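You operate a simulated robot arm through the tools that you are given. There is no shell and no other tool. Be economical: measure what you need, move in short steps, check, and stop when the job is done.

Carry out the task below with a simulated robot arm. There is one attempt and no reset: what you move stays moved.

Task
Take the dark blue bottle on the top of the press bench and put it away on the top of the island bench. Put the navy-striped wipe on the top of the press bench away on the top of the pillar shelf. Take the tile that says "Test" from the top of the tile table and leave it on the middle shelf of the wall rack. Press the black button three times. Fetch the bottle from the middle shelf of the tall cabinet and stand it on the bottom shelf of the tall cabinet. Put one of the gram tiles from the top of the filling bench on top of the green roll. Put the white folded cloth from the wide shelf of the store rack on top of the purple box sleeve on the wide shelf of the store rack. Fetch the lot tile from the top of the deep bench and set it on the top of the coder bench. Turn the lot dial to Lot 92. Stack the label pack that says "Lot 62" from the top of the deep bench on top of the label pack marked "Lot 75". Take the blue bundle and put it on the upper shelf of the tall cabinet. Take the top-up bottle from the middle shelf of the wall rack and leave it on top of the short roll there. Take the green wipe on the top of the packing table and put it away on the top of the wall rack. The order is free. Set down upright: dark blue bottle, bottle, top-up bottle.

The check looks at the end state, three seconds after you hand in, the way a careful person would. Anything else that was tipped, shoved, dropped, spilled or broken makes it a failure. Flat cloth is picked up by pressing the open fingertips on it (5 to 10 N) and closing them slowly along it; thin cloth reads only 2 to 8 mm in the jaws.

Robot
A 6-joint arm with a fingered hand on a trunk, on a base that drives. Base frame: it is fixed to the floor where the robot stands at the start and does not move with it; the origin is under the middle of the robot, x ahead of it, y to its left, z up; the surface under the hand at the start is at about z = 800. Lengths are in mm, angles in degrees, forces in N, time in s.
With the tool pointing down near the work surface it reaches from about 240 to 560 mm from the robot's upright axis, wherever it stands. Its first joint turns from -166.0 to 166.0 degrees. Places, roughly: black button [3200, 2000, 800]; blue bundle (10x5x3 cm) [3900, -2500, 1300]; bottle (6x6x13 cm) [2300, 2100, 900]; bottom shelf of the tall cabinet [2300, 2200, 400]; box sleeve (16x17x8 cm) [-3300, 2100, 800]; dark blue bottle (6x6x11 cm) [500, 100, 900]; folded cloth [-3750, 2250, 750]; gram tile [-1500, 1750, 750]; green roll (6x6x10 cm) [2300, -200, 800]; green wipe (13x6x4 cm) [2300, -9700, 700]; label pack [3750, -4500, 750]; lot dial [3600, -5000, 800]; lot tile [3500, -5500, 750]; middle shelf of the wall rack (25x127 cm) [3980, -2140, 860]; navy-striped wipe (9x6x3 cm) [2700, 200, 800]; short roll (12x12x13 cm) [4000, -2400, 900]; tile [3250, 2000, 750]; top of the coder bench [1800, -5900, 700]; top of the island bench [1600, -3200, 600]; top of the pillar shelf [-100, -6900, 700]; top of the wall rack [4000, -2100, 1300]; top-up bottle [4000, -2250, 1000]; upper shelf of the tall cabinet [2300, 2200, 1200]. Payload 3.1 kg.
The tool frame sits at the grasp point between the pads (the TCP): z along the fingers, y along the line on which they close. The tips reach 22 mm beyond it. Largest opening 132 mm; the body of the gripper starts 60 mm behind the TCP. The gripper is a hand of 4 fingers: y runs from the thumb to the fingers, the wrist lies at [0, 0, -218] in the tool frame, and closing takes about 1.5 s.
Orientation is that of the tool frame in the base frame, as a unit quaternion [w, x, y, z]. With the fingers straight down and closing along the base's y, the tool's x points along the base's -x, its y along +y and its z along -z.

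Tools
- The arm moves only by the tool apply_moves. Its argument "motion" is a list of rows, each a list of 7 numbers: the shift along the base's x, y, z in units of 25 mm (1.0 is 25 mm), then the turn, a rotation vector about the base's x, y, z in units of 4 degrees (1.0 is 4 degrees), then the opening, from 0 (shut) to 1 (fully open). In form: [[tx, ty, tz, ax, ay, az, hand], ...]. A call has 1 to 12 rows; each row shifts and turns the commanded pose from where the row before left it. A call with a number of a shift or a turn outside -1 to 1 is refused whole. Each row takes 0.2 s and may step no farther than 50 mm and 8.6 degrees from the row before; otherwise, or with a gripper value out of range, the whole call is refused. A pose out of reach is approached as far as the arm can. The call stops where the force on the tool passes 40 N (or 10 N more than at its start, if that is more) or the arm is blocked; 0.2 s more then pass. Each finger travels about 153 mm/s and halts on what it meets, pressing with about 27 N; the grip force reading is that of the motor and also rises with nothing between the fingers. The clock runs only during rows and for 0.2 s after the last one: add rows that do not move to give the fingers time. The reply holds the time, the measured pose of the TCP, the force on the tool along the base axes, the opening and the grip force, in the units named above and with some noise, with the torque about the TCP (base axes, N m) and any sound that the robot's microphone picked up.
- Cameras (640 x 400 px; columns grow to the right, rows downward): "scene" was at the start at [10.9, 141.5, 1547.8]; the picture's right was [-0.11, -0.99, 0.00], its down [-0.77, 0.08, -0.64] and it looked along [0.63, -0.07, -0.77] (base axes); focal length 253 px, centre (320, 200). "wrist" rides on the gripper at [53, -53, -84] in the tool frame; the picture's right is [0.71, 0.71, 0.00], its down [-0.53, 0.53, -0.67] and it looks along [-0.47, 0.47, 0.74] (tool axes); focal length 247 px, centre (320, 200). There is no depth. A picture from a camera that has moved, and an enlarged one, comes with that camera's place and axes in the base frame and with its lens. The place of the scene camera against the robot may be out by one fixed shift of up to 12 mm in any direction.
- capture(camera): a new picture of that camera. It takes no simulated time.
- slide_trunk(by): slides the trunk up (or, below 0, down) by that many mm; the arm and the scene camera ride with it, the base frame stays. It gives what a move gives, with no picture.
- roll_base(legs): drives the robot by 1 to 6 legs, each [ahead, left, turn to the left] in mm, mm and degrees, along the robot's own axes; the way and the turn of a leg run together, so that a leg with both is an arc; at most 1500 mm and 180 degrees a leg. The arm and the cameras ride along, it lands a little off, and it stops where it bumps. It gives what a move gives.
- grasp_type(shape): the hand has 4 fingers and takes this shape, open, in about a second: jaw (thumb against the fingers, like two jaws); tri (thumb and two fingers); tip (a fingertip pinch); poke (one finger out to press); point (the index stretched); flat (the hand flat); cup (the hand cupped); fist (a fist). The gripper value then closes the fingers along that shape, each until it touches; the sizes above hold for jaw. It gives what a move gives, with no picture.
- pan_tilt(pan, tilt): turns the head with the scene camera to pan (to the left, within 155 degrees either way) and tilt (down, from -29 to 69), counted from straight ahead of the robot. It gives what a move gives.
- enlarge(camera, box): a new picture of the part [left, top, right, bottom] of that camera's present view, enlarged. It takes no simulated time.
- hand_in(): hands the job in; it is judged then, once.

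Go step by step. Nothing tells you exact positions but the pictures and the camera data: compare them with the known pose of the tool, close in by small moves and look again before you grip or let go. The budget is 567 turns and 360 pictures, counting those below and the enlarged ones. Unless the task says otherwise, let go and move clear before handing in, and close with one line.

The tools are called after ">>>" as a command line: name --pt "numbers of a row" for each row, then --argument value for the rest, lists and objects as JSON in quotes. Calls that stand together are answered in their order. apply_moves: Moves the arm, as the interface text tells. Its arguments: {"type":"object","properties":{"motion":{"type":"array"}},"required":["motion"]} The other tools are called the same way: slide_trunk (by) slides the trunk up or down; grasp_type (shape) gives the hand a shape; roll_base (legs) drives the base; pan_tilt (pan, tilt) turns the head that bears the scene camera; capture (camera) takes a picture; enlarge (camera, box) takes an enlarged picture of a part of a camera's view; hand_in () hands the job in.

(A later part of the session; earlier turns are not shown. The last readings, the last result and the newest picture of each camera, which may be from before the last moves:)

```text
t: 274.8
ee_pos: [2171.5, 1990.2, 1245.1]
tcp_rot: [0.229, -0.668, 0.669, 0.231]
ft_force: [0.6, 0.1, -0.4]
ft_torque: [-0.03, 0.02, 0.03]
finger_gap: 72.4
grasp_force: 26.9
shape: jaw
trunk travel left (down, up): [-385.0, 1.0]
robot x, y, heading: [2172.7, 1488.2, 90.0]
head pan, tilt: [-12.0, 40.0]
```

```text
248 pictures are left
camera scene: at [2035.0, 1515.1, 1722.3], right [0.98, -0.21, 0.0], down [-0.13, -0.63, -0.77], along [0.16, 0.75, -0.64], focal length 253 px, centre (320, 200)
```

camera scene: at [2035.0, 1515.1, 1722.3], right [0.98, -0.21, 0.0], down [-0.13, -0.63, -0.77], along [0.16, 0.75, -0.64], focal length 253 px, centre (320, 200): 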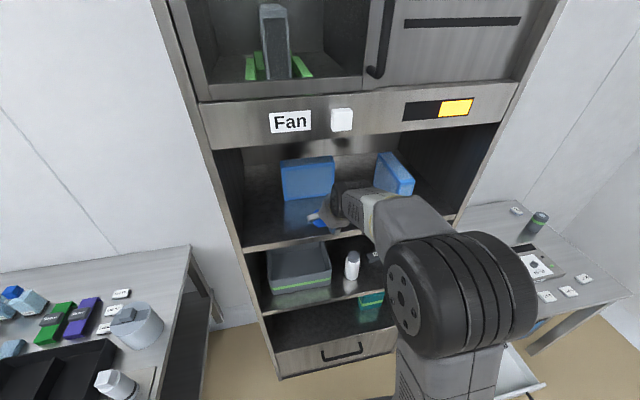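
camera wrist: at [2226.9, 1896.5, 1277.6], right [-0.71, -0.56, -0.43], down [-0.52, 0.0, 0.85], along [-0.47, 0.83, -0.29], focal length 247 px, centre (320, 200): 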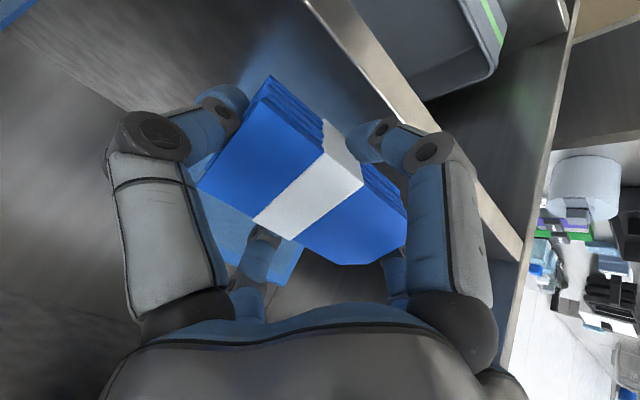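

I want more margin from the shelf's front edge, so I'll move 25 mm deeper and then go down to contact.

>>> apply_moves --pt "0 0.3 0.3 0 0 0 0.25" --pt "0 0.7 0 0 0 0 0.25" --pt "0 0 -0.3 0 0 0 0.25" --pt "0 0 -0.2 0 0 0 0.25" --pt "0 0 0 0 0 0 0.25"

>>> apply_moves --pt "0 0 -0.15 0 0 0 0.25" --pt "0 0 -0.1 0 0 0 0.25" --pt "0 0 0 0 0 0 0.25"

>>> enlarge --camera "scene" --box '[230, 140, 390, 260]'

```text
t: 276.0
ee_pos: [2171.6, 2014.3, 1238.0]
tcp_rot: [0.229, -0.668, 0.67, 0.231]
ft_force: [0.6, -0.1, -0.5]
ft_torque: [0.02, 0.0, 0.01]
finger_gap: 72.7
grasp_force: 26.8
shape: jaw
trunk travel left (down, up): [-385.0, 1.0]
robot x, y, heading: [2172.9, 1488.0, 90.0]
head pan, tilt: [-12.0, 40.0]
```

```text
t: 276.8
ee_pos: [2173.1, 2015.8, 1232.6]
tcp_rot: [0.229, -0.668, 0.67, 0.231]
ft_force: [0.6, 0.2, -1.9]
ft_torque: [-0.01, -0.02, -0.04]
finger_gap: 72.5
grasp_force: 27.0
shape: jaw
trunk travel left (down, up): [-385.0, 1.0]
robot x, y, heading: [2171.8, 1489.0, 90.1]
head pan, tilt: [-12.0, 40.0]
```

```text
3.33 times, centred on (310, 200) of scene
camera zoom: at [2035.1, 1515.1, 1722.2], right [0.98, -0.21, 0.0], down [-0.13, -0.63, -0.77], along [0.16, 0.75, -0.64], focal length 844 px, centre (353, 200)
```

zoom: 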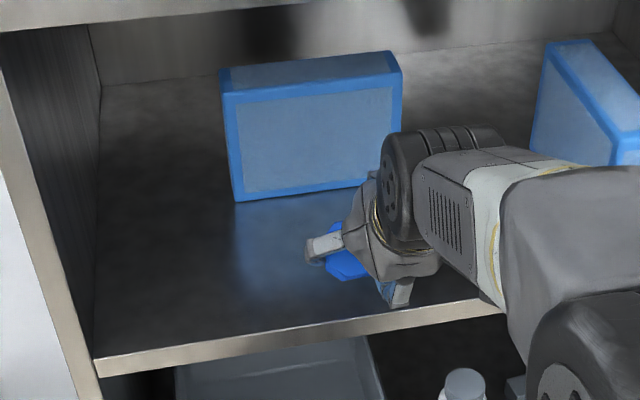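

>>> apply_moves --pt "0 0.7 0 0 0 0 0.25" --pt "0 0 -0.15 0 0 0 0.25" --pt "0 0 -0.1 0 0 0 0.25" --pt "0 0 0 0 0 0 0.25"

>>> apply_moves --pt "0 0 -0.12 0 0 0 0.25" --pt "0 0 -0.1 0 0 0 0.25" --pt "0 0 0 0 0 0 0.25"

>>> apply_moves --pt "0 0 -0.12 0 0 0 0.25" --pt "0 0 -0.1 0 0 0 0.25" --pt "0 0 0 0 0 0 0.25"

>>> enlarge --camera "scene" --box '[230, 140, 390, 260]'

```text
t: 277.8
ee_pos: [2172.7, 2032.6, 1227.1]
tcp_rot: [0.229, -0.668, 0.67, 0.231]
ft_force: [0.5, 0.0, -1.1]
ft_torque: [0.02, 0.01, 0.01]
finger_gap: 72.5
grasp_force: 27.1
shape: jaw
trunk travel left (down, up): [-385.0, 1.0]
robot x, y, heading: [2168.6, 1489.9, 89.9]
head pan, tilt: [-12.0, 40.0]
```

```text
t: 278.6
ee_pos: [2172.3, 2032.7, 1223.0]
tcp_rot: [0.229, -0.668, 0.669, 0.231]
ft_force: [0.6, -0.2, -0.8]
ft_torque: [-0.01, 0.02, 0.0]
finger_gap: 72.4
grasp_force: 27.1
shape: jaw
trunk travel left (down, up): [-385.0, 1.0]
robot x, y, heading: [2169.3, 1490.9, 90.2]
head pan, tilt: [-12.0, 40.0]
```

```text
t: 279.4
ee_pos: [2171.9, 2033.5, 1217.6]
tcp_rot: [0.228, -0.668, 0.669, 0.231]
ft_force: [0.2, -0.2, -1.2]
ft_torque: [-0.02, -0.05, -0.01]
finger_gap: 72.3
grasp_force: 27.3
shape: jaw
trunk travel left (down, up): [-385.0, 1.0]
robot x, y, heading: [2171.8, 1488.8, 90.2]
head pan, tilt: [-12.0, 40.0]
```

```text
3.33 times, centred on (310, 200) of scene
camera zoom: at [2035.1, 1515.0, 1722.2], right [0.98, -0.21, 0.0], down [-0.13, -0.63, -0.77], along [0.16, 0.75, -0.64], focal length 844 px, centre (353, 200)
```

zoom: 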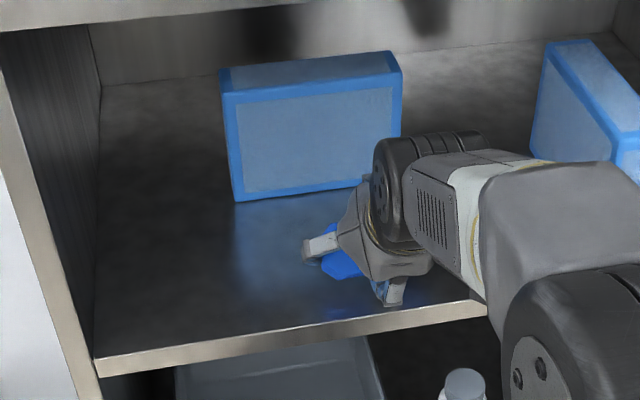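

>>> apply_moves --pt "0 0 -0.12 0 0 0 0.25" --pt "0 0 -0.1 0 0 0 0.25" --pt "0 0 0 0 0 0 0.25"

>>> apply_moves --pt "0 0 -0.12 0 0 0 0.25" --pt "0 0 -0.1 0 0 0 0.25" --pt "0 0 0 0 0 0 0.25"

>>> apply_moves --pt "0 0 -0.12 0 0 0 0.25" --pt "0 0 -0.1 0 0 0 0.25" --pt "0 0 0 0 0 0 0.25"

```text
t: 280.2
ee_pos: [2172.4, 2032.6, 1209.5]
tcp_rot: [0.228, -0.668, 0.669, 0.231]
ft_force: [0.4, -0.1, -0.6]
ft_torque: [-0.02, -0.02, 0.01]
finger_gap: 72.2
grasp_force: 26.9
shape: jaw
trunk travel left (down, up): [-385.0, 1.0]
robot x, y, heading: [2174.2, 1487.4, 90.1]
head pan, tilt: [-12.0, 40.0]
```

```text
t: 281.0
ee_pos: [2171.5, 2033.5, 1204.4]
tcp_rot: [0.228, -0.669, 0.669, 0.231]
ft_force: [0.6, 0.3, -0.2]
ft_torque: [-0.03, -0.04, -0.01]
finger_gap: 72.4
grasp_force: 26.4
shape: jaw
trunk travel left (down, up): [-385.0, 1.0]
robot x, y, heading: [2167.3, 1486.1, 90.1]
head pan, tilt: [-12.0, 40.0]
```

```text
t: 281.8
ee_pos: [2172.4, 2031.7, 1202.1]
tcp_rot: [0.232, -0.667, 0.668, 0.235]
ft_force: [-2.1, 2.3, 24.0]
ft_torque: [-0.45, 0.09, -0.05]
finger_gap: 72.9
grasp_force: 27.7
shape: jaw
trunk travel left (down, up): [-385.0, 1.0]
robot x, y, heading: [2171.0, 1489.3, 90.1]
head pan, tilt: [-12.0, 40.0]
```

Contact at TCP z 1203. I'll level the hand to about 24° tilt while keeping the near edge on the shelf, then release.

>>> apply_moves --pt "0 0 0.08 0 0 0 0.25" --pt "0 0 -0.04 -1 0 0 0.25" --pt "0 0 -0.05 -1 0 0 0.25" --pt "0 0 -0.05 -1 0 0 0.25" --pt "0 0 -0.05 -0.5 0 0 0.25" --pt "0 0 0 0 0 0 0.25"

>>> enlarge --camera "scene" --box '[230, 140, 390, 260]'

```text
t: 283.2
ee_pos: [2171.7, 2030.5, 1197.7]
tcp_rot: [0.146, -0.691, 0.693, 0.148]
ft_force: [0.5, 7.1, 17.6]
ft_torque: [-0.1, 0.35, -0.13]
finger_gap: 72.8
grasp_force: 26.9
shape: jaw
trunk travel left (down, up): [-385.0, 1.0]
robot x, y, heading: [2173.9, 1491.9, 89.9]
head pan, tilt: [-12.0, 40.0]
```

```text
3.33 times, centred on (310, 200) of scene
camera zoom: at [2035.5, 1514.4, 1722.3], right [0.98, -0.21, 0.0], down [-0.13, -0.63, -0.77], along [0.16, 0.75, -0.64], focal length 844 px, centre (353, 200)
```

zoom: 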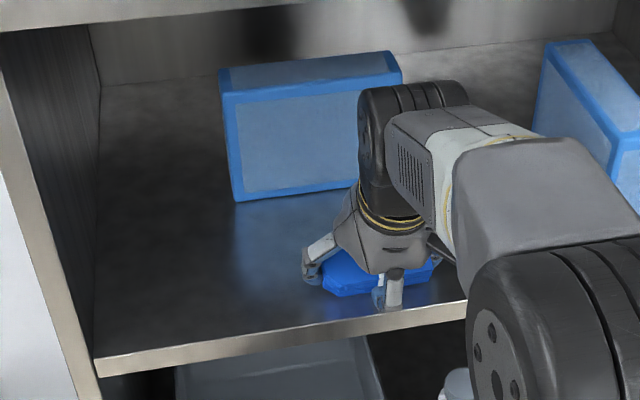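

>>> apply_moves --pt "0 0 0.15 0 0 0 0.5" --pt "0 0 0.1 0 0 0 0.6" --pt "0 0 0.1 0 0 0 0.7" --pt "0 0 0.05 0 0 0 0.78" --pt "0 0 0 0 0 0 0.78" --pt "0 0 0 0 0 0 0.78"

>>> enlarge --camera "scene" --box '[230, 140, 390, 260]'

>>> capture --camera "wrist"

```text
t: 284.6
ee_pos: [2172.1, 2032.9, 1207.9]
tcp_rot: [0.146, -0.691, 0.692, 0.148]
ft_force: [-0.4, 3.3, 9.5]
ft_torque: [-0.16, 0.01, -0.03]
finger_gap: 97.4
grasp_force: 0.1
shape: jaw
trunk travel left (down, up): [-385.0, 1.0]
robot x, y, heading: [2173.0, 1490.8, 90.2]
head pan, tilt: [-12.0, 40.0]
```

```text
3.33 times, centred on (310, 200) of scene
camera zoom: at [2035.0, 1514.5, 1722.3], right [0.98, -0.21, 0.0], down [-0.13, -0.63, -0.77], along [0.16, 0.75, -0.64], focal length 844 px, centre (353, 200)
```

zoom: 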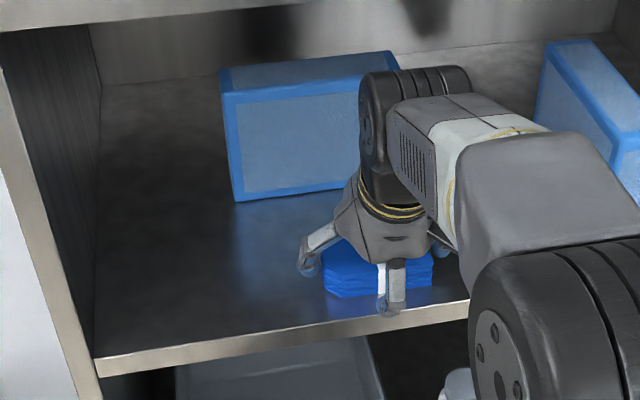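

```text
243 pictures are left
camera wrist: at [2227.0, 1949.7, 1262.5], right [-0.71, -0.65, -0.28], down [-0.52, 0.21, 0.83], along [-0.47, 0.73, -0.49], focal length 247 px, centre (320, 200)
```

wrist: 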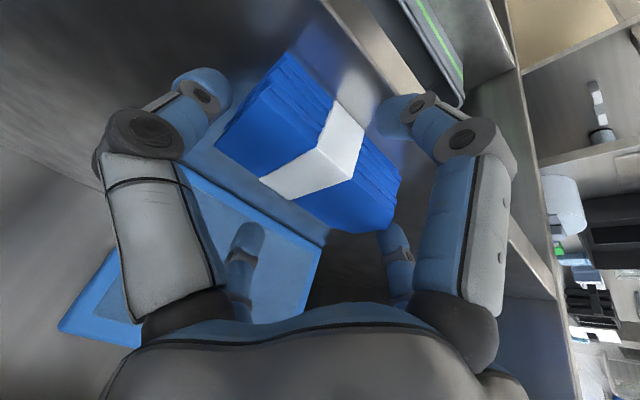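

Bundle is lying on the shelf. The far finger is already above it, so I rise slightly and back out.

>>> apply_moves --pt "0 0 0.3 0 0 0 0.78" --pt "0 -0.5 0.3 0.5 0 0 0.78" --pt "0 -0.8 0.1 0.5 0 0 0.78" --pt "0 -1 0 0.5 0 0 0.78" --pt "0 -1 0 0 0 0 0.78" --pt "0 -1 0 0 0 0 0.78" --pt "0 0 0 0 0 0 0.78"

>>> capture --camera "scene"

```text
t: 286.2
ee_pos: [2170.1, 1922.5, 1224.9]
tcp_rot: [0.181, -0.683, 0.683, 0.184]
ft_force: [-0.1, 0.4, 0.1]
ft_torque: [0.0, 0.02, -0.01]
finger_gap: 102.7
grasp_force: 0.0
shape: jaw
trunk travel left (down, up): [-385.0, 1.0]
robot x, y, heading: [2168.8, 1489.7, 89.8]
head pan, tilt: [-12.0, 40.0]
```

```text
242 pictures are left
camera scene: at [2035.1, 1515.8, 1722.2], right [0.98, -0.21, 0.0], down [-0.13, -0.63, -0.77], along [0.16, 0.75, -0.64], focal length 253 px, centre (320, 200)
```

scene: 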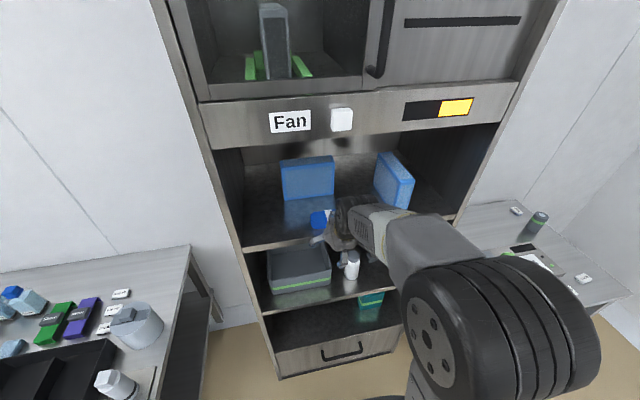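

The bundle lies on the upper shelf. Next the bottle on the middle shelf (shelf ≈ z 784). I'll back off, lower the trunk, and set the hand to pitch −25° with the X roll.

>>> roll_base --legs '[[-260, 0, 0]]'

>>> slide_trunk --by -300

>>> apply_moves --pt "0 0.6 0 1 0 0 1" --pt "0 0.6 0 1 0 0 1" --pt "0 0.6 0 1 0 0 1" --pt "0 0.6 0 1 0 0 1" --pt "0 0.6 0 1 0 0 1" --pt "0 0.6 0 1 0 0 1" --pt "0 0.6 0 1 0 0 1" --pt "0 0.6 0 1 0 0 1" --pt "0 0 0 0.75 0 0 1" --pt "0 0 0 0 0 0 1"

>>> apply_moves --pt "0 0 0 0 -0.92 0.43 1" --pt "0 0 0 0 -0.92 0.43 1" --pt "0 0 0 0 -0.92 0.43 1" --pt "0 0 0 0 -0.92 0.43 1" --pt "0 0 0 0 -0.92 0.43 1" --pt "0 0 0 0 -0.92 0.43 1" --pt "0 0 0 0 -0.92 0.43 1" --pt "0 0 0 0 -0.92 0.43 1" --pt "0 0 0 0 -0.92 0.43 1" --pt "0 0 0 0 -0.92 0.43 1" --pt "0 0 0 0 -0.92 0.43 1"

>>> pan_tilt --pan -5 --tilt 30

>>> capture --camera "scene"

>>> capture --camera "wrist"

```text
t: 288.1
ee_pos: [2172.2, 1663.8, 1226.0]
tcp_rot: [0.181, -0.681, 0.685, 0.184]
ft_force: [0.1, -0.3, 0.1]
ft_torque: [0.02, 0.0, -0.01]
finger_gap: 102.5
grasp_force: 0.0
shape: jaw
trunk travel left (down, up): [-385.0, 1.0]
robot x, y, heading: [2171.6, 1227.2, 89.8]
head pan, tilt: [-12.0, 40.0]
```

```text
t: 291.1
ee_pos: [2171.1, 1664.3, 924.9]
tcp_rot: [0.181, -0.681, 0.685, 0.184]
ft_force: [0.4, 0.0, -0.3]
ft_torque: [0.0, 0.01, 0.02]
finger_gap: 102.6
grasp_force: 0.0
shape: jaw
trunk travel left (down, up): [-85.0, 301.0]
robot x, y, heading: [2167.1, 1229.9, 90.0]
head pan, tilt: [-12.0, 40.0]
```

```text
t: 293.3
ee_pos: [2171.6, 1784.2, 925.9]
tcp_rot: [0.379, -0.595, 0.598, 0.381]
ft_force: [0.7, 0.1, 0.0]
ft_torque: [0.0, 0.01, -0.01]
finger_gap: 132.1
grasp_force: 0.1
shape: jaw
trunk travel left (down, up): [-85.0, 301.0]
robot x, y, heading: [2168.4, 1228.2, 89.9]
head pan, tilt: [-12.0, 40.0]
```

```text
t: 295.7
ee_pos: [2171.0, 1783.8, 925.5]
tcp_rot: [-0.494, 0.779, -0.326, -0.207]
ft_force: [-0.6, -0.3, 0.2]
ft_torque: [0.01, 0.0, -0.01]
finger_gap: 131.9
grasp_force: 0.0
shape: jaw
trunk travel left (down, up): [-85.0, 301.0]
robot x, y, heading: [2172.6, 1231.3, 89.6]
head pan, tilt: [-12.0, 40.0]
```

```text
t: 296.4
ee_pos: [2171.5, 1782.5, 926.4]
tcp_rot: [-0.494, 0.778, -0.327, -0.208]
ft_force: [-0.2, -0.5, -0.6]
ft_torque: [-0.01, 0.0, 0.0]
finger_gap: 131.8
grasp_force: 0.0
shape: jaw
trunk travel left (down, up): [-85.0, 301.0]
robot x, y, heading: [2169.5, 1230.2, 90.2]
head pan, tilt: [-5.0, 30.0]
```

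```text
241 pictures are left
camera scene: at [2025.2, 1262.8, 1437.7], right [1.0, -0.09, 0.0], down [-0.05, -0.5, -0.87], along [0.08, 0.86, -0.5], focal length 253 px, centre (320, 200)
```

scene: 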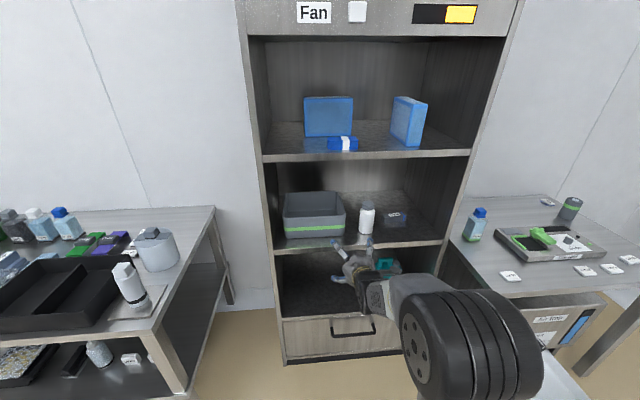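

```text
240 pictures are left
camera wrist: at [2247.9, 1706.6, 960.2], right [-0.01, -0.43, -0.91], down [-0.74, -0.6, 0.29], along [-0.67, 0.68, -0.31], focal length 247 px, centre (320, 200)
```

wrist: 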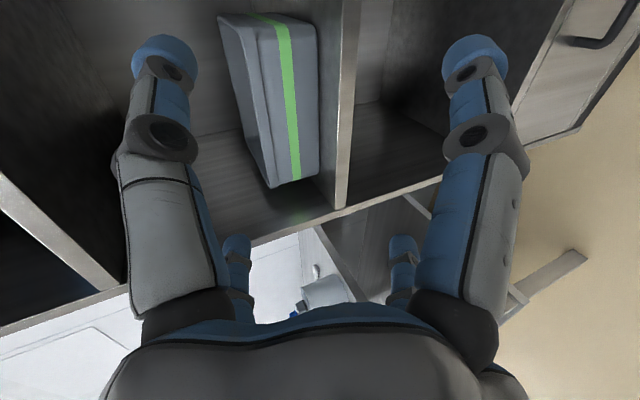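

The bundle sits well. Zooming on the bottle and the shelves below.

>>> enlarge --camera "scene" --box '[260, 170, 460, 350]'

```text
2.22 times, centred on (360, 260) of scene
camera zoom: at [2025.2, 1262.8, 1437.7], right [1.0, -0.09, 0.0], down [-0.05, -0.5, -0.87], along [0.08, 0.86, -0.5], focal length 563 px, centre (231, 67)
```

zoom: 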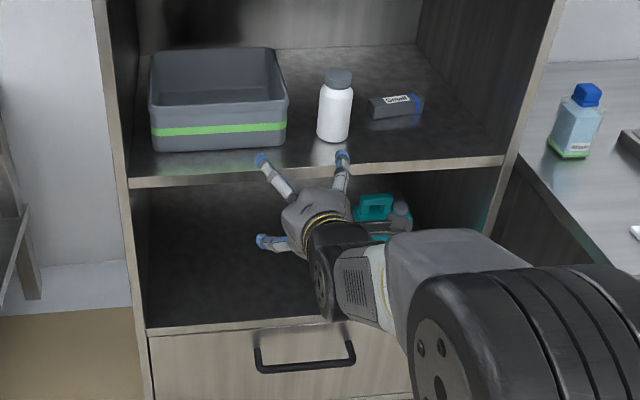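

Bottle is at about (2300, 2117), radius 31, with a 50 mm gap to the tray. I'll align the robot with x=2300 and come in.

>>> roll_base --legs '[[0, -130, 0], [170, 0, 0]]'

>>> apply_moves --pt "0 0 -0.9 0 0 0 0.84" --pt "0 0 -0.9 0 0 0 0.84" --pt "0 0 -0.9 0 0 0 0.84" --pt "0 0 0 0 0 0 0.84"

>>> capture --camera "wrist"

>>> enlarge --camera "scene" --box '[240, 190, 440, 340]'

```text
t: 298.8
ee_pos: [2301.1, 1953.0, 924.7]
tcp_rot: [-0.493, 0.779, -0.326, -0.209]
ft_force: [0.6, -0.9, -1.4]
ft_torque: [0.04, 0.03, -0.01]
finger_gap: 131.8
grasp_force: 0.0
shape: jaw
trunk travel left (down, up): [-85.0, 301.0]
robot x, y, heading: [2302.0, 1404.7, 90.2]
head pan, tilt: [-5.0, 30.0]
```

```text
t: 299.8
ee_pos: [2301.9, 1951.7, 859.4]
tcp_rot: [-0.494, 0.779, -0.326, -0.208]
ft_force: [-0.9, -0.1, 0.1]
ft_torque: [-0.01, 0.01, 0.03]
finger_gap: 110.9
grasp_force: 0.0
shape: jaw
trunk travel left (down, up): [-85.0, 301.0]
robot x, y, heading: [2301.3, 1402.1, 90.0]
head pan, tilt: [-5.0, 30.0]
```

```text
238 pictures are left
camera wrist: at [2378.0, 1874.4, 892.0], right [-0.01, -0.42, -0.91], down [-0.74, -0.6, 0.29], along [-0.67, 0.67, -0.31], focal length 247 px, centre (320, 200)
```

wrist: 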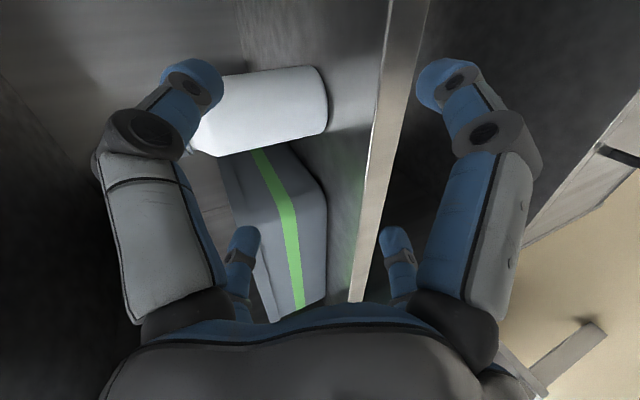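

```text
2.67 times, centred on (340, 265) of scene
camera zoom: at [2156.6, 1430.6, 1437.7], right [1.0, -0.09, 0.0], down [-0.04, -0.5, -0.87], along [0.08, 0.86, -0.5], focal length 676 px, centre (267, 27)
```

zoom: 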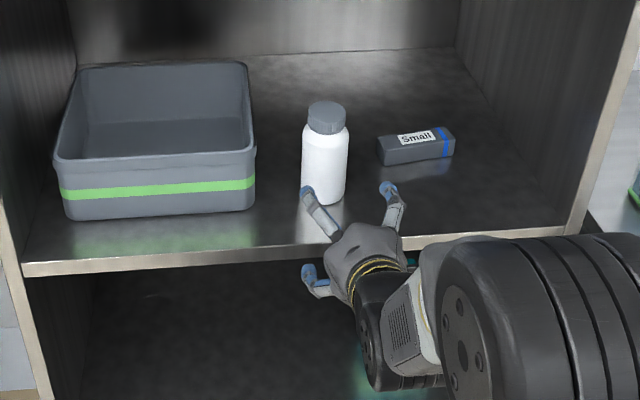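

>>> roll_base --legs '[[60, 0, 0]]'

>>> apply_moves --pt "-0.3 0.3 0 0 0 0 0.84" --pt "0 0.6 0 0 0 0 0.84" --pt "0 0.6 0 0 0 0 0.84" --pt "0 0 0 0 0 0 0.84"

>>> capture --camera "wrist"

>>> enlarge --camera "scene" --box '[240, 190, 440, 340]'

```text
t: 300.7
ee_pos: [2301.2, 2011.4, 856.5]
tcp_rot: [-0.493, 0.779, -0.326, -0.209]
ft_force: [0.3, 0.4, 0.6]
ft_torque: [0.03, 0.0, 0.0]
finger_gap: 111.3
grasp_force: 0.2
shape: jaw
trunk travel left (down, up): [-85.0, 301.0]
robot x, y, heading: [2300.3, 1455.0, 90.2]
head pan, tilt: [-5.0, 30.0]
```

```text
t: 301.7
ee_pos: [2293.1, 2048.5, 858.7]
tcp_rot: [-0.495, 0.778, -0.327, -0.208]
ft_force: [-0.5, -0.2, 0.4]
ft_torque: [0.0, 0.0, -0.01]
finger_gap: 111.1
grasp_force: 0.0
shape: jaw
trunk travel left (down, up): [-85.0, 301.0]
robot x, y, heading: [2299.9, 1457.0, 90.0]
head pan, tilt: [-5.0, 30.0]
```

```text
236 pictures are left
camera wrist: at [2370.3, 1971.9, 892.6], right [-0.01, -0.43, -0.91], down [-0.74, -0.6, 0.29], along [-0.67, 0.67, -0.31], focal length 247 px, centre (320, 200)
```

wrist: 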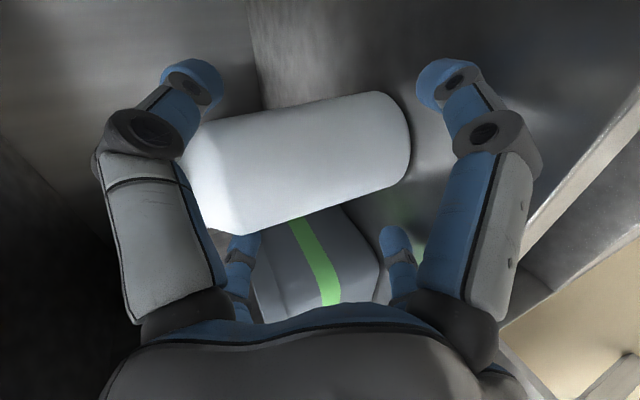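

```text
2.67 times, centred on (340, 265) of scene
camera zoom: at [2156.6, 1490.5, 1437.7], right [1.0, -0.09, 0.0], down [-0.04, -0.5, -0.87], along [0.08, 0.86, -0.5], focal length 676 px, centre (267, 27)
```

zoom: 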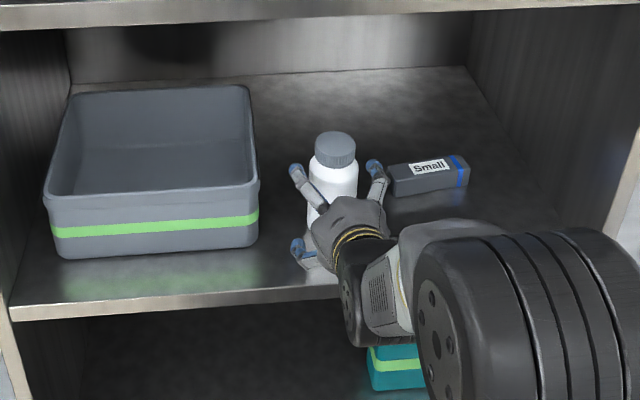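

>>> apply_moves --pt "0 0.6 0 0 0 0 0.84" --pt "0 0.6 0 0 0 0 0.84" --pt "0 0.5 0 0 0 0 0.84" --pt "0 0 0 0 0 0 0.84"

>>> capture --camera "wrist"

>>> enlarge --camera "scene" --box '[300, 200, 400, 300]'

```text
t: 302.7
ee_pos: [2293.1, 2087.7, 857.2]
tcp_rot: [-0.494, 0.779, -0.326, -0.209]
ft_force: [0.0, -0.3, 0.2]
ft_torque: [-0.01, 0.03, 0.01]
finger_gap: 111.0
grasp_force: 0.1
shape: jaw
trunk travel left (down, up): [-85.0, 301.0]
robot x, y, heading: [2301.8, 1457.5, 90.1]
head pan, tilt: [-5.0, 30.0]
```

```text
234 pictures are left
camera wrist: at [2370.4, 2011.7, 892.9], right [-0.01, -0.43, -0.9], down [-0.74, -0.6, 0.29], along [-0.67, 0.67, -0.31], focal length 247 px, centre (320, 200)
```

wrist: 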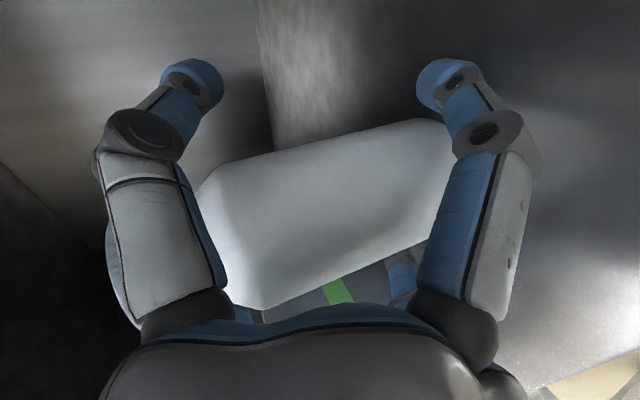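

```text
4.00 times, centred on (350, 250) of scene
camera zoom: at [2156.6, 1490.5, 1437.7], right [1.0, -0.09, 0.0], down [-0.04, -0.5, -0.87], along [0.08, 0.86, -0.5], focal length 1013 px, centre (200, 0)
```

zoom: 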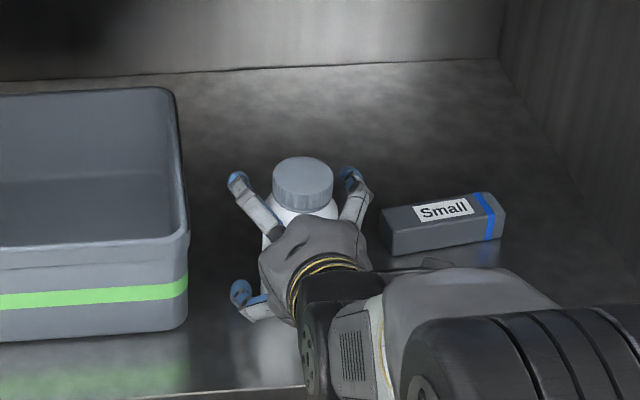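

Well centred. Closing.

>>> apply_moves --pt "0 0.2 0 0 0 0 0.7" --pt "0 0 0 0 0 0 0.6" --pt "0 0 0 0 0 0 0.5" --pt "0 0 0 0 0 0 0.4" --pt "0 0 0 0 0 0 0.3" --pt "0 0 0 0 0 0 0.3" --pt "0 0 0 0 0 0 0.3"

>>> apply_moves --pt "0 0 0.3 0 0 0 0.3" --pt "0 0 0.5 0 0 0 0.3" --pt "0 0 0 0 0 0 0.3"

>>> capture --camera "wrist"

>>> enlarge --camera "scene" --box '[300, 200, 400, 300]'

```text
t: 304.3
ee_pos: [2294.5, 2093.4, 860.1]
tcp_rot: [-0.495, 0.778, -0.326, -0.209]
ft_force: [1.1, 3.1, 8.0]
ft_torque: [-0.21, -0.09, 0.08]
finger_gap: 49.3
grasp_force: 27.1
shape: jaw
trunk travel left (down, up): [-85.0, 301.0]
robot x, y, heading: [2304.1, 1462.1, 90.1]
head pan, tilt: [-5.0, 30.0]
```

```text
t: 305.1
ee_pos: [2295.1, 2096.3, 876.7]
tcp_rot: [-0.493, 0.779, -0.326, -0.209]
ft_force: [-0.1, -0.3, -3.2]
ft_torque: [0.06, -0.03, -0.01]
finger_gap: 48.9
grasp_force: 26.8
shape: jaw
trunk travel left (down, up): [-85.0, 301.0]
robot x, y, heading: [2301.8, 1457.4, 89.9]
head pan, tilt: [-5.0, 30.0]
```

```text
232 pictures are left
camera wrist: at [2371.6, 2019.0, 911.1], right [-0.01, -0.43, -0.9], down [-0.74, -0.6, 0.29], along [-0.67, 0.67, -0.31], focal length 247 px, centre (320, 200)
```

wrist: 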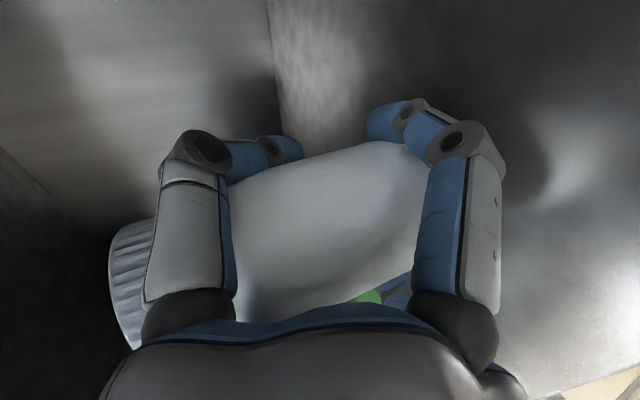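

```text
4.00 times, centred on (350, 250) of scene
camera zoom: at [2156.6, 1491.0, 1437.7], right [1.0, -0.09, 0.0], down [-0.04, -0.5, -0.87], along [0.08, 0.86, -0.5], focal length 1013 px, centre (200, 0)
```

zoom: 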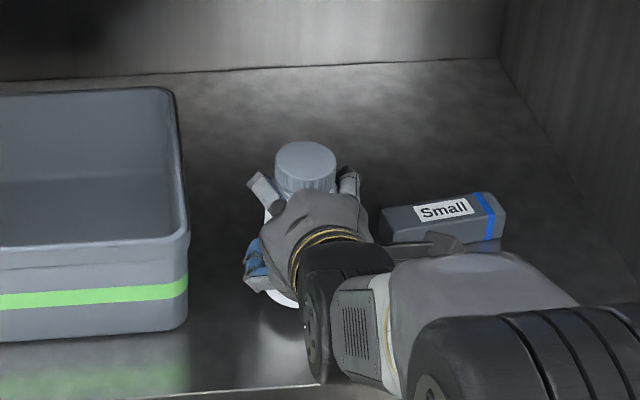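

>>> enlarge --camera "scene" --box '[340, 225, 400, 285]'

```text
6.67 times, centred on (370, 255) of scene
camera zoom: at [2156.6, 1491.0, 1437.7], right [1.0, -0.09, 0.0], down [-0.04, -0.5, -0.87], along [0.08, 0.86, -0.5], focal length 1689 px, centre (-13, -167)
```

zoom: 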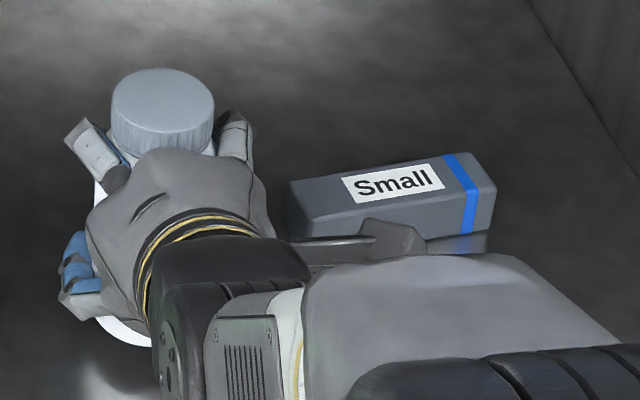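

The bottle is upright in the hand. I'll back out, shift left, and lower toward the bottom shelf (z≈386).

>>> roll_base --legs '[[-290, 0, 0], [0, 80, 0]]'

>>> slide_trunk --by -85

>>> apply_moves --pt "0 -0.3 -1 0 0 0 0.3" --pt "0 -0.3 -1 0 0 0 0.3" --pt "0 -0.3 -1 0 0 0 0.3" --pt "0 0 -1 0 0 0 0.3" --pt "0 0 -1 0 0 0 0.3" --pt "0 0 -1 0 0 0 0.3" --pt "0 0 -1 0 0 0 0.3" --pt "0 0 -1 0 0 0 0.3" --pt "0 0 -1 0 0 0 0.3" --pt "0 0 -1 0 0 0 0.3" --pt "0 0 -1 0 0 0 0.3" --pt "0 0 0 0 0 0 0.3"

>>> pan_tilt --pan 0 --tilt 45

>>> capture --camera "scene"

>>> capture --camera "wrist"

```text
t: 307.8
ee_pos: [2215.7, 1804.1, 876.8]
tcp_rot: [-0.494, 0.778, -0.327, -0.207]
ft_force: [-0.8, 0.1, -2.7]
ft_torque: [0.04, -0.01, -0.01]
finger_gap: 49.1
grasp_force: 26.6
shape: jaw
trunk travel left (down, up): [-85.0, 301.0]
robot x, y, heading: [2222.4, 1168.9, 89.8]
head pan, tilt: [-5.0, 30.0]
```

```text
t: 309.0
ee_pos: [2217.6, 1804.7, 793.0]
tcp_rot: [-0.494, 0.778, -0.328, -0.208]
ft_force: [-0.1, 0.2, -3.4]
ft_torque: [0.06, -0.02, -0.01]
finger_gap: 48.9
grasp_force: 27.0
shape: jaw
trunk travel left (down, up): [0.0, 386.0]
robot x, y, heading: [2220.8, 1165.1, 89.8]
head pan, tilt: [-5.0, 30.0]
```

```text
t: 311.6
ee_pos: [2217.2, 1781.5, 516.8]
tcp_rot: [-0.494, 0.778, -0.328, -0.207]
ft_force: [0.1, -1.1, -3.2]
ft_torque: [0.07, -0.02, -0.02]
finger_gap: 48.3
grasp_force: 27.0
shape: jaw
trunk travel left (down, up): [0.0, 386.0]
robot x, y, heading: [2224.5, 1166.5, 89.7]
head pan, tilt: [-5.0, 30.0]
```

```text
t: 312.4
ee_pos: [2216.7, 1781.4, 517.0]
tcp_rot: [-0.494, 0.778, -0.328, -0.208]
ft_force: [0.0, -0.1, -2.8]
ft_torque: [0.06, 0.0, 0.02]
finger_gap: 48.4
grasp_force: 27.0
shape: jaw
trunk travel left (down, up): [0.0, 386.0]
robot x, y, heading: [2220.4, 1168.9, 89.9]
head pan, tilt: [0.0, 45.0]
```

```text
229 pictures are left
camera scene: at [2068.2, 1191.4, 1331.1], right [1.0, 0.0, 0.0], down [0.0, -0.71, -0.71], along [0.0, 0.71, -0.71], focal length 253 px, centre (320, 200)
```

scene: 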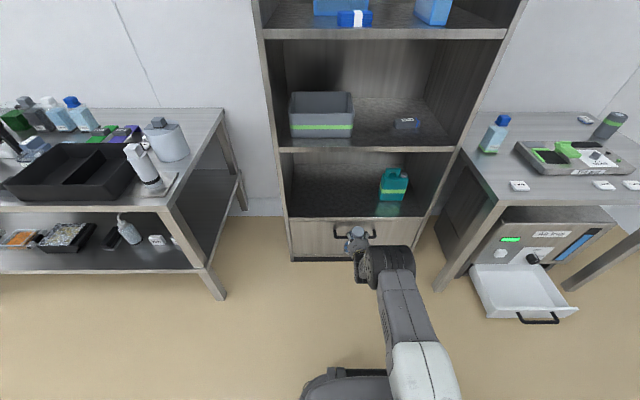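

```text
228 pictures are left
camera wrist: at [2293.7, 1705.2, 552.0], right [-0.01, -0.43, -0.9], down [-0.74, -0.6, 0.29], along [-0.67, 0.68, -0.31], focal length 247 px, centre (320, 200)
```

wrist: 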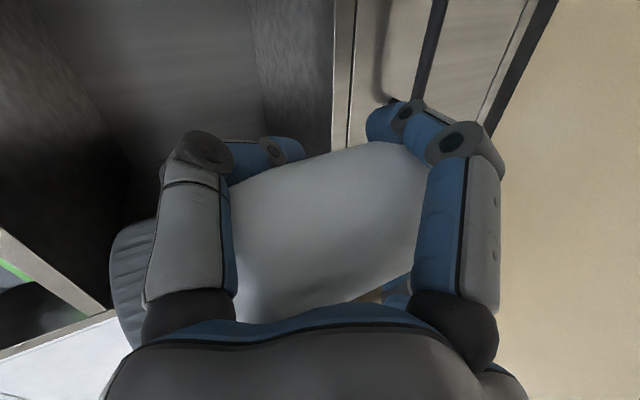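

The bottle hangs at bottom-shelf height with about 50 mm clearance. Driving in.

>>> roll_base --legs '[[200, 0, 0]]'

>>> roll_base --legs '[[105, 0, 0]]'

>>> capture --camera "scene"

>>> capture --camera "wrist"

```text
t: 314.0
ee_pos: [2224.7, 1984.8, 517.4]
tcp_rot: [-0.494, 0.778, -0.33, -0.205]
ft_force: [0.5, -0.4, -3.0]
ft_torque: [0.07, 0.0, -0.03]
finger_gap: 47.9
grasp_force: 27.2
shape: jaw
trunk travel left (down, up): [0.0, 386.0]
robot x, y, heading: [2222.6, 1371.0, 89.1]
head pan, tilt: [0.0, 45.0]
```

```text
t: 315.2
ee_pos: [2224.1, 2091.1, 516.7]
tcp_rot: [-0.494, 0.777, -0.33, -0.206]
ft_force: [-0.4, -0.7, -3.6]
ft_torque: [0.06, 0.04, -0.04]
finger_gap: 48.1
grasp_force: 27.0
shape: jaw
trunk travel left (down, up): [0.0, 386.0]
robot x, y, heading: [2225.1, 1473.4, 89.2]
head pan, tilt: [0.0, 45.0]
```

```text
227 pictures are left
camera scene: at [2071.2, 1500.7, 1331.0], right [1.0, -0.01, 0.0], down [-0.01, -0.71, -0.71], along [0.01, 0.71, -0.71], focal length 253 px, centre (320, 200)
```

scene: 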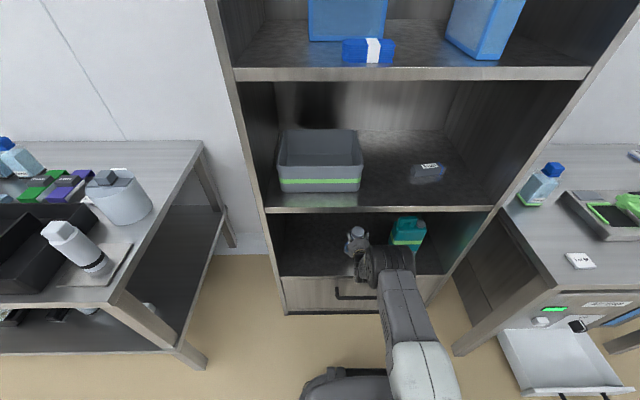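

```text
226 pictures are left
camera wrist: at [2300.1, 2012.7, 551.6], right [-0.01, -0.43, -0.9], down [-0.75, -0.6, 0.29], along [-0.66, 0.68, -0.31], focal length 247 px, centre (320, 200)
```

wrist: 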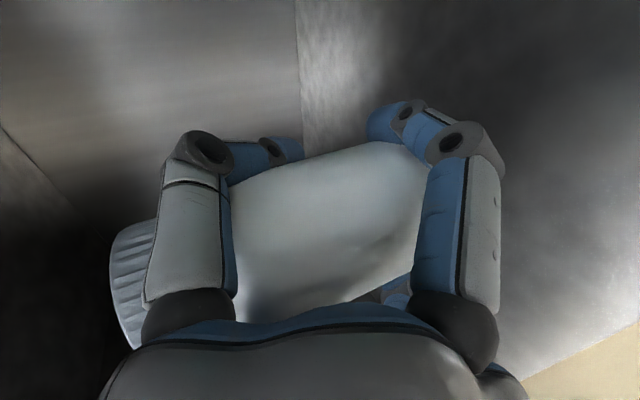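

Lowering to the bottom shelf.

>>> apply_moves --pt "0 0 -0.6 0 0 0 0.3" --pt "0 0 -0.6 0 0 0 0.3" --pt "0 0 -0.2 0 0 0 0.3" --pt "0 0 0 0 0 0 0.3"

>>> apply_moves --pt "0 0 -0.12 0 0 0 0.3" --pt "0 0 -0.12 0 0 0 0.3" --pt "0 0 0 0 0 0 0.3"

>>> apply_moves --pt "0 0 -0.12 0 0 0 0.3" --pt "0 0 0 0 0 0 0.3"

```text
t: 316.2
ee_pos: [2224.8, 2090.2, 482.1]
tcp_rot: [-0.495, 0.777, -0.331, -0.205]
ft_force: [-0.2, 0.3, -2.7]
ft_torque: [0.05, 0.01, -0.01]
finger_gap: 47.9
grasp_force: 27.3
shape: jaw
trunk travel left (down, up): [0.0, 386.0]
robot x, y, heading: [2222.5, 1476.6, 89.5]
head pan, tilt: [0.0, 45.0]
```

```text
t: 317.0
ee_pos: [2225.5, 2089.4, 476.5]
tcp_rot: [-0.494, 0.777, -0.331, -0.206]
ft_force: [0.6, -0.9, -2.8]
ft_torque: [0.05, -0.01, 0.01]
finger_gap: 48.1
grasp_force: 27.3
shape: jaw
trunk travel left (down, up): [0.0, 386.0]
robot x, y, heading: [2223.4, 1472.7, 89.2]
head pan, tilt: [0.0, 45.0]
```

```text
t: 317.6
ee_pos: [2225.2, 2090.3, 472.3]
tcp_rot: [-0.494, 0.778, -0.33, -0.206]
ft_force: [0.7, 0.3, -3.5]
ft_torque: [0.06, 0.05, 0.0]
finger_gap: 48.1
grasp_force: 27.0
shape: jaw
trunk travel left (down, up): [0.0, 386.0]
robot x, y, heading: [2223.2, 1473.6, 89.5]
head pan, tilt: [0.0, 45.0]
```

>>> apply_moves --pt "0 0 -0.12 0 0 0 0.3" --pt "0 0 -0.1 0 0 0 0.3" --pt "0 0 0 0 0 0 0.3"

>>> apply_moves --pt "0 0 -0.1 0 0 0 0.3" --pt "0 0 0 0 0 0 0.3"

>>> apply_moves --pt "0 0 -0.1 0 0 0 0.3" --pt "0 0 0 0 0 0 0.3"

```text
t: 318.4
ee_pos: [2225.3, 2088.5, 468.1]
tcp_rot: [-0.495, 0.777, -0.33, -0.206]
ft_force: [0.2, 0.2, -2.4]
ft_torque: [0.08, 0.02, 0.0]
finger_gap: 48.0
grasp_force: 27.1
shape: jaw
trunk travel left (down, up): [0.0, 386.0]
robot x, y, heading: [2222.7, 1474.8, 89.5]
head pan, tilt: [0.0, 45.0]
```

```text
t: 319.0
ee_pos: [2223.9, 2089.2, 466.3]
tcp_rot: [-0.494, 0.777, -0.331, -0.207]
ft_force: [0.1, 0.6, -2.5]
ft_torque: [0.02, 0.01, 0.03]
finger_gap: 48.3
grasp_force: 27.1
shape: jaw
trunk travel left (down, up): [0.0, 386.0]
robot x, y, heading: [2222.5, 1473.6, 89.4]
head pan, tilt: [0.0, 45.0]
```

```text
t: 319.6
ee_pos: [2224.9, 2090.4, 462.0]
tcp_rot: [-0.494, 0.777, -0.33, -0.206]
ft_force: [-0.5, -0.8, -2.6]
ft_torque: [0.03, 0.03, 0.01]
finger_gap: 48.0
grasp_force: 26.7
shape: jaw
trunk travel left (down, up): [0.0, 386.0]
robot x, y, heading: [2222.8, 1475.9, 89.5]
head pan, tilt: [0.0, 45.0]
```

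>>> apply_moves --pt "0 0 -0.12 0 0 0 0.3" --pt "0 0 0 0 0 0 0.3"

>>> apply_moves --pt "0 0 -0.12 0 0 0 0.3" --pt "0 0 0 0 0 0 0.3"

>>> enlarge --camera "scene" --box '[300, 200, 460, 320]'

```text
t: 320.2
ee_pos: [2223.2, 2089.7, 460.0]
tcp_rot: [-0.496, 0.776, -0.33, -0.208]
ft_force: [0.0, -0.7, 3.4]
ft_torque: [-0.23, -0.07, -0.01]
finger_gap: 48.0
grasp_force: 26.9
shape: jaw
trunk travel left (down, up): [0.0, 386.0]
robot x, y, heading: [2222.7, 1474.2, 89.2]
head pan, tilt: [0.0, 45.0]
```

```text
t: 320.8
ee_pos: [2222.9, 2090.4, 460.1]
tcp_rot: [-0.498, 0.775, -0.33, -0.207]
ft_force: [0.8, 4.8, 16.7]
ft_torque: [-0.47, 0.0, 0.01]
finger_gap: 48.1
grasp_force: 26.7
shape: jaw
trunk travel left (down, up): [0.0, 386.0]
robot x, y, heading: [2224.0, 1477.1, 89.5]
head pan, tilt: [0.0, 45.0]
```

```text
3.33 times, centred on (380, 260) of scene
camera zoom: at [2071.3, 1498.0, 1331.2], right [1.0, -0.01, 0.0], down [-0.01, -0.71, -0.71], along [0.01, 0.71, -0.71], focal length 844 px, centre (120, 0)
```

zoom: 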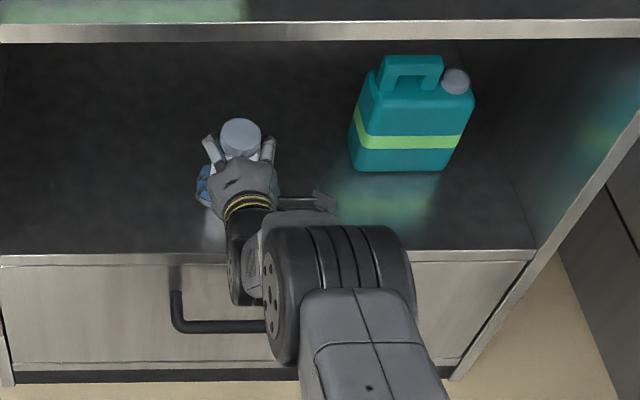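

Seated on the shelf. Releasing.

>>> apply_moves --pt "0 0 0.06 0 0 0 0.42" --pt "0 0 0 0 0 0 0.5" --pt "0 0 0 0 0 0 0.6" --pt "0 0 0.1 0 0 0 0.7" --pt "0 0 0.1 0 0 0 0.8" --pt "0 0 0 0 0 0 0.84" --pt "0 0 0 0 0 0 0.84"

>>> capture --camera "wrist"

>>> enlarge --camera "scene" --box '[320, 220, 420, 290]'

```text
t: 322.4
ee_pos: [2222.8, 2089.9, 462.6]
tcp_rot: [-0.495, 0.777, -0.331, -0.206]
ft_force: [0.0, -1.1, 0.9]
ft_torque: [0.03, -0.06, 0.01]
finger_gap: 110.6
grasp_force: 0.0
shape: jaw
trunk travel left (down, up): [0.0, 386.0]
robot x, y, heading: [2222.4, 1472.4, 89.3]
head pan, tilt: [0.0, 45.0]
```

```text
224 pictures are left
camera wrist: at [2299.1, 2013.6, 497.8], right [-0.01, -0.43, -0.9], down [-0.75, -0.6, 0.29], along [-0.66, 0.68, -0.31], focal length 247 px, centre (320, 200)
```

wrist: 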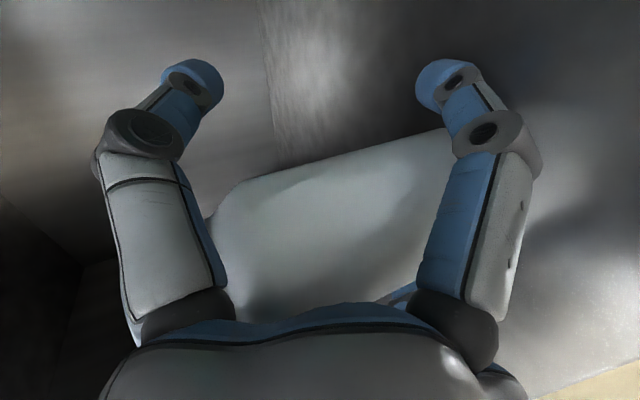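

```text
5.71 times, centred on (370, 255) of scene
camera zoom: at [2071.2, 1499.8, 1331.0], right [1.0, -0.01, 0.0], down [-0.01, -0.71, -0.71], along [0.01, 0.71, -0.71], focal length 1448 px, centre (34, -114)
```

zoom: 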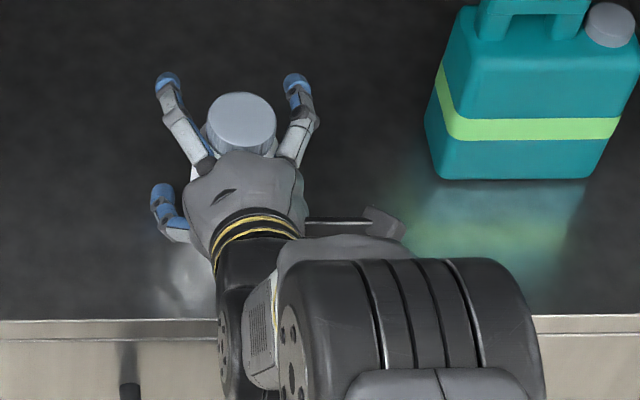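

Bottle stands. Backing out.

>>> apply_moves --pt "0 -0.6 0 0 0 0 0.84" --pt "0 -0.8 0 0 0 0 0.84" --pt "0 -0.8 0 0 0 0 0.84"

>>> roll_base --legs '[[-300, 0, 0]]'

>>> capture --camera "scene"

```text
t: 323.2
ee_pos: [2222.3, 2035.5, 464.0]
tcp_rot: [-0.495, 0.777, -0.33, -0.206]
ft_force: [-0.1, 0.5, -0.2]
ft_torque: [0.0, -0.01, 0.0]
finger_gap: 110.8
grasp_force: 0.0
shape: jaw
trunk travel left (down, up): [0.0, 386.0]
robot x, y, heading: [2224.8, 1470.0, 89.5]
head pan, tilt: [0.0, 45.0]
```

```text
t: 325.2
ee_pos: [2217.5, 1728.1, 463.3]
tcp_rot: [-0.494, 0.778, -0.328, -0.208]
ft_force: [0.2, 1.2, -0.2]
ft_torque: [0.02, 0.0, -0.01]
finger_gap: 110.6
grasp_force: 0.0
shape: jaw
trunk travel left (down, up): [0.0, 386.0]
robot x, y, heading: [2226.6, 1169.5, 89.8]
head pan, tilt: [0.0, 45.0]
```

```text
222 pictures are left
camera scene: at [2068.5, 1191.9, 1331.1], right [1.0, -0.01, 0.0], down [0.0, -0.71, -0.71], along [0.0, 0.71, -0.71], focal length 253 px, centre (320, 200)
```

scene: 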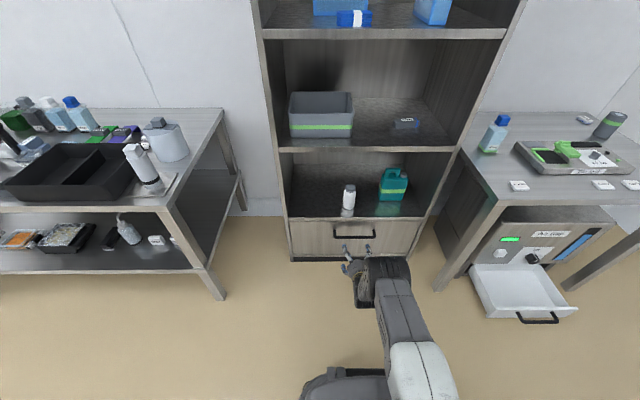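

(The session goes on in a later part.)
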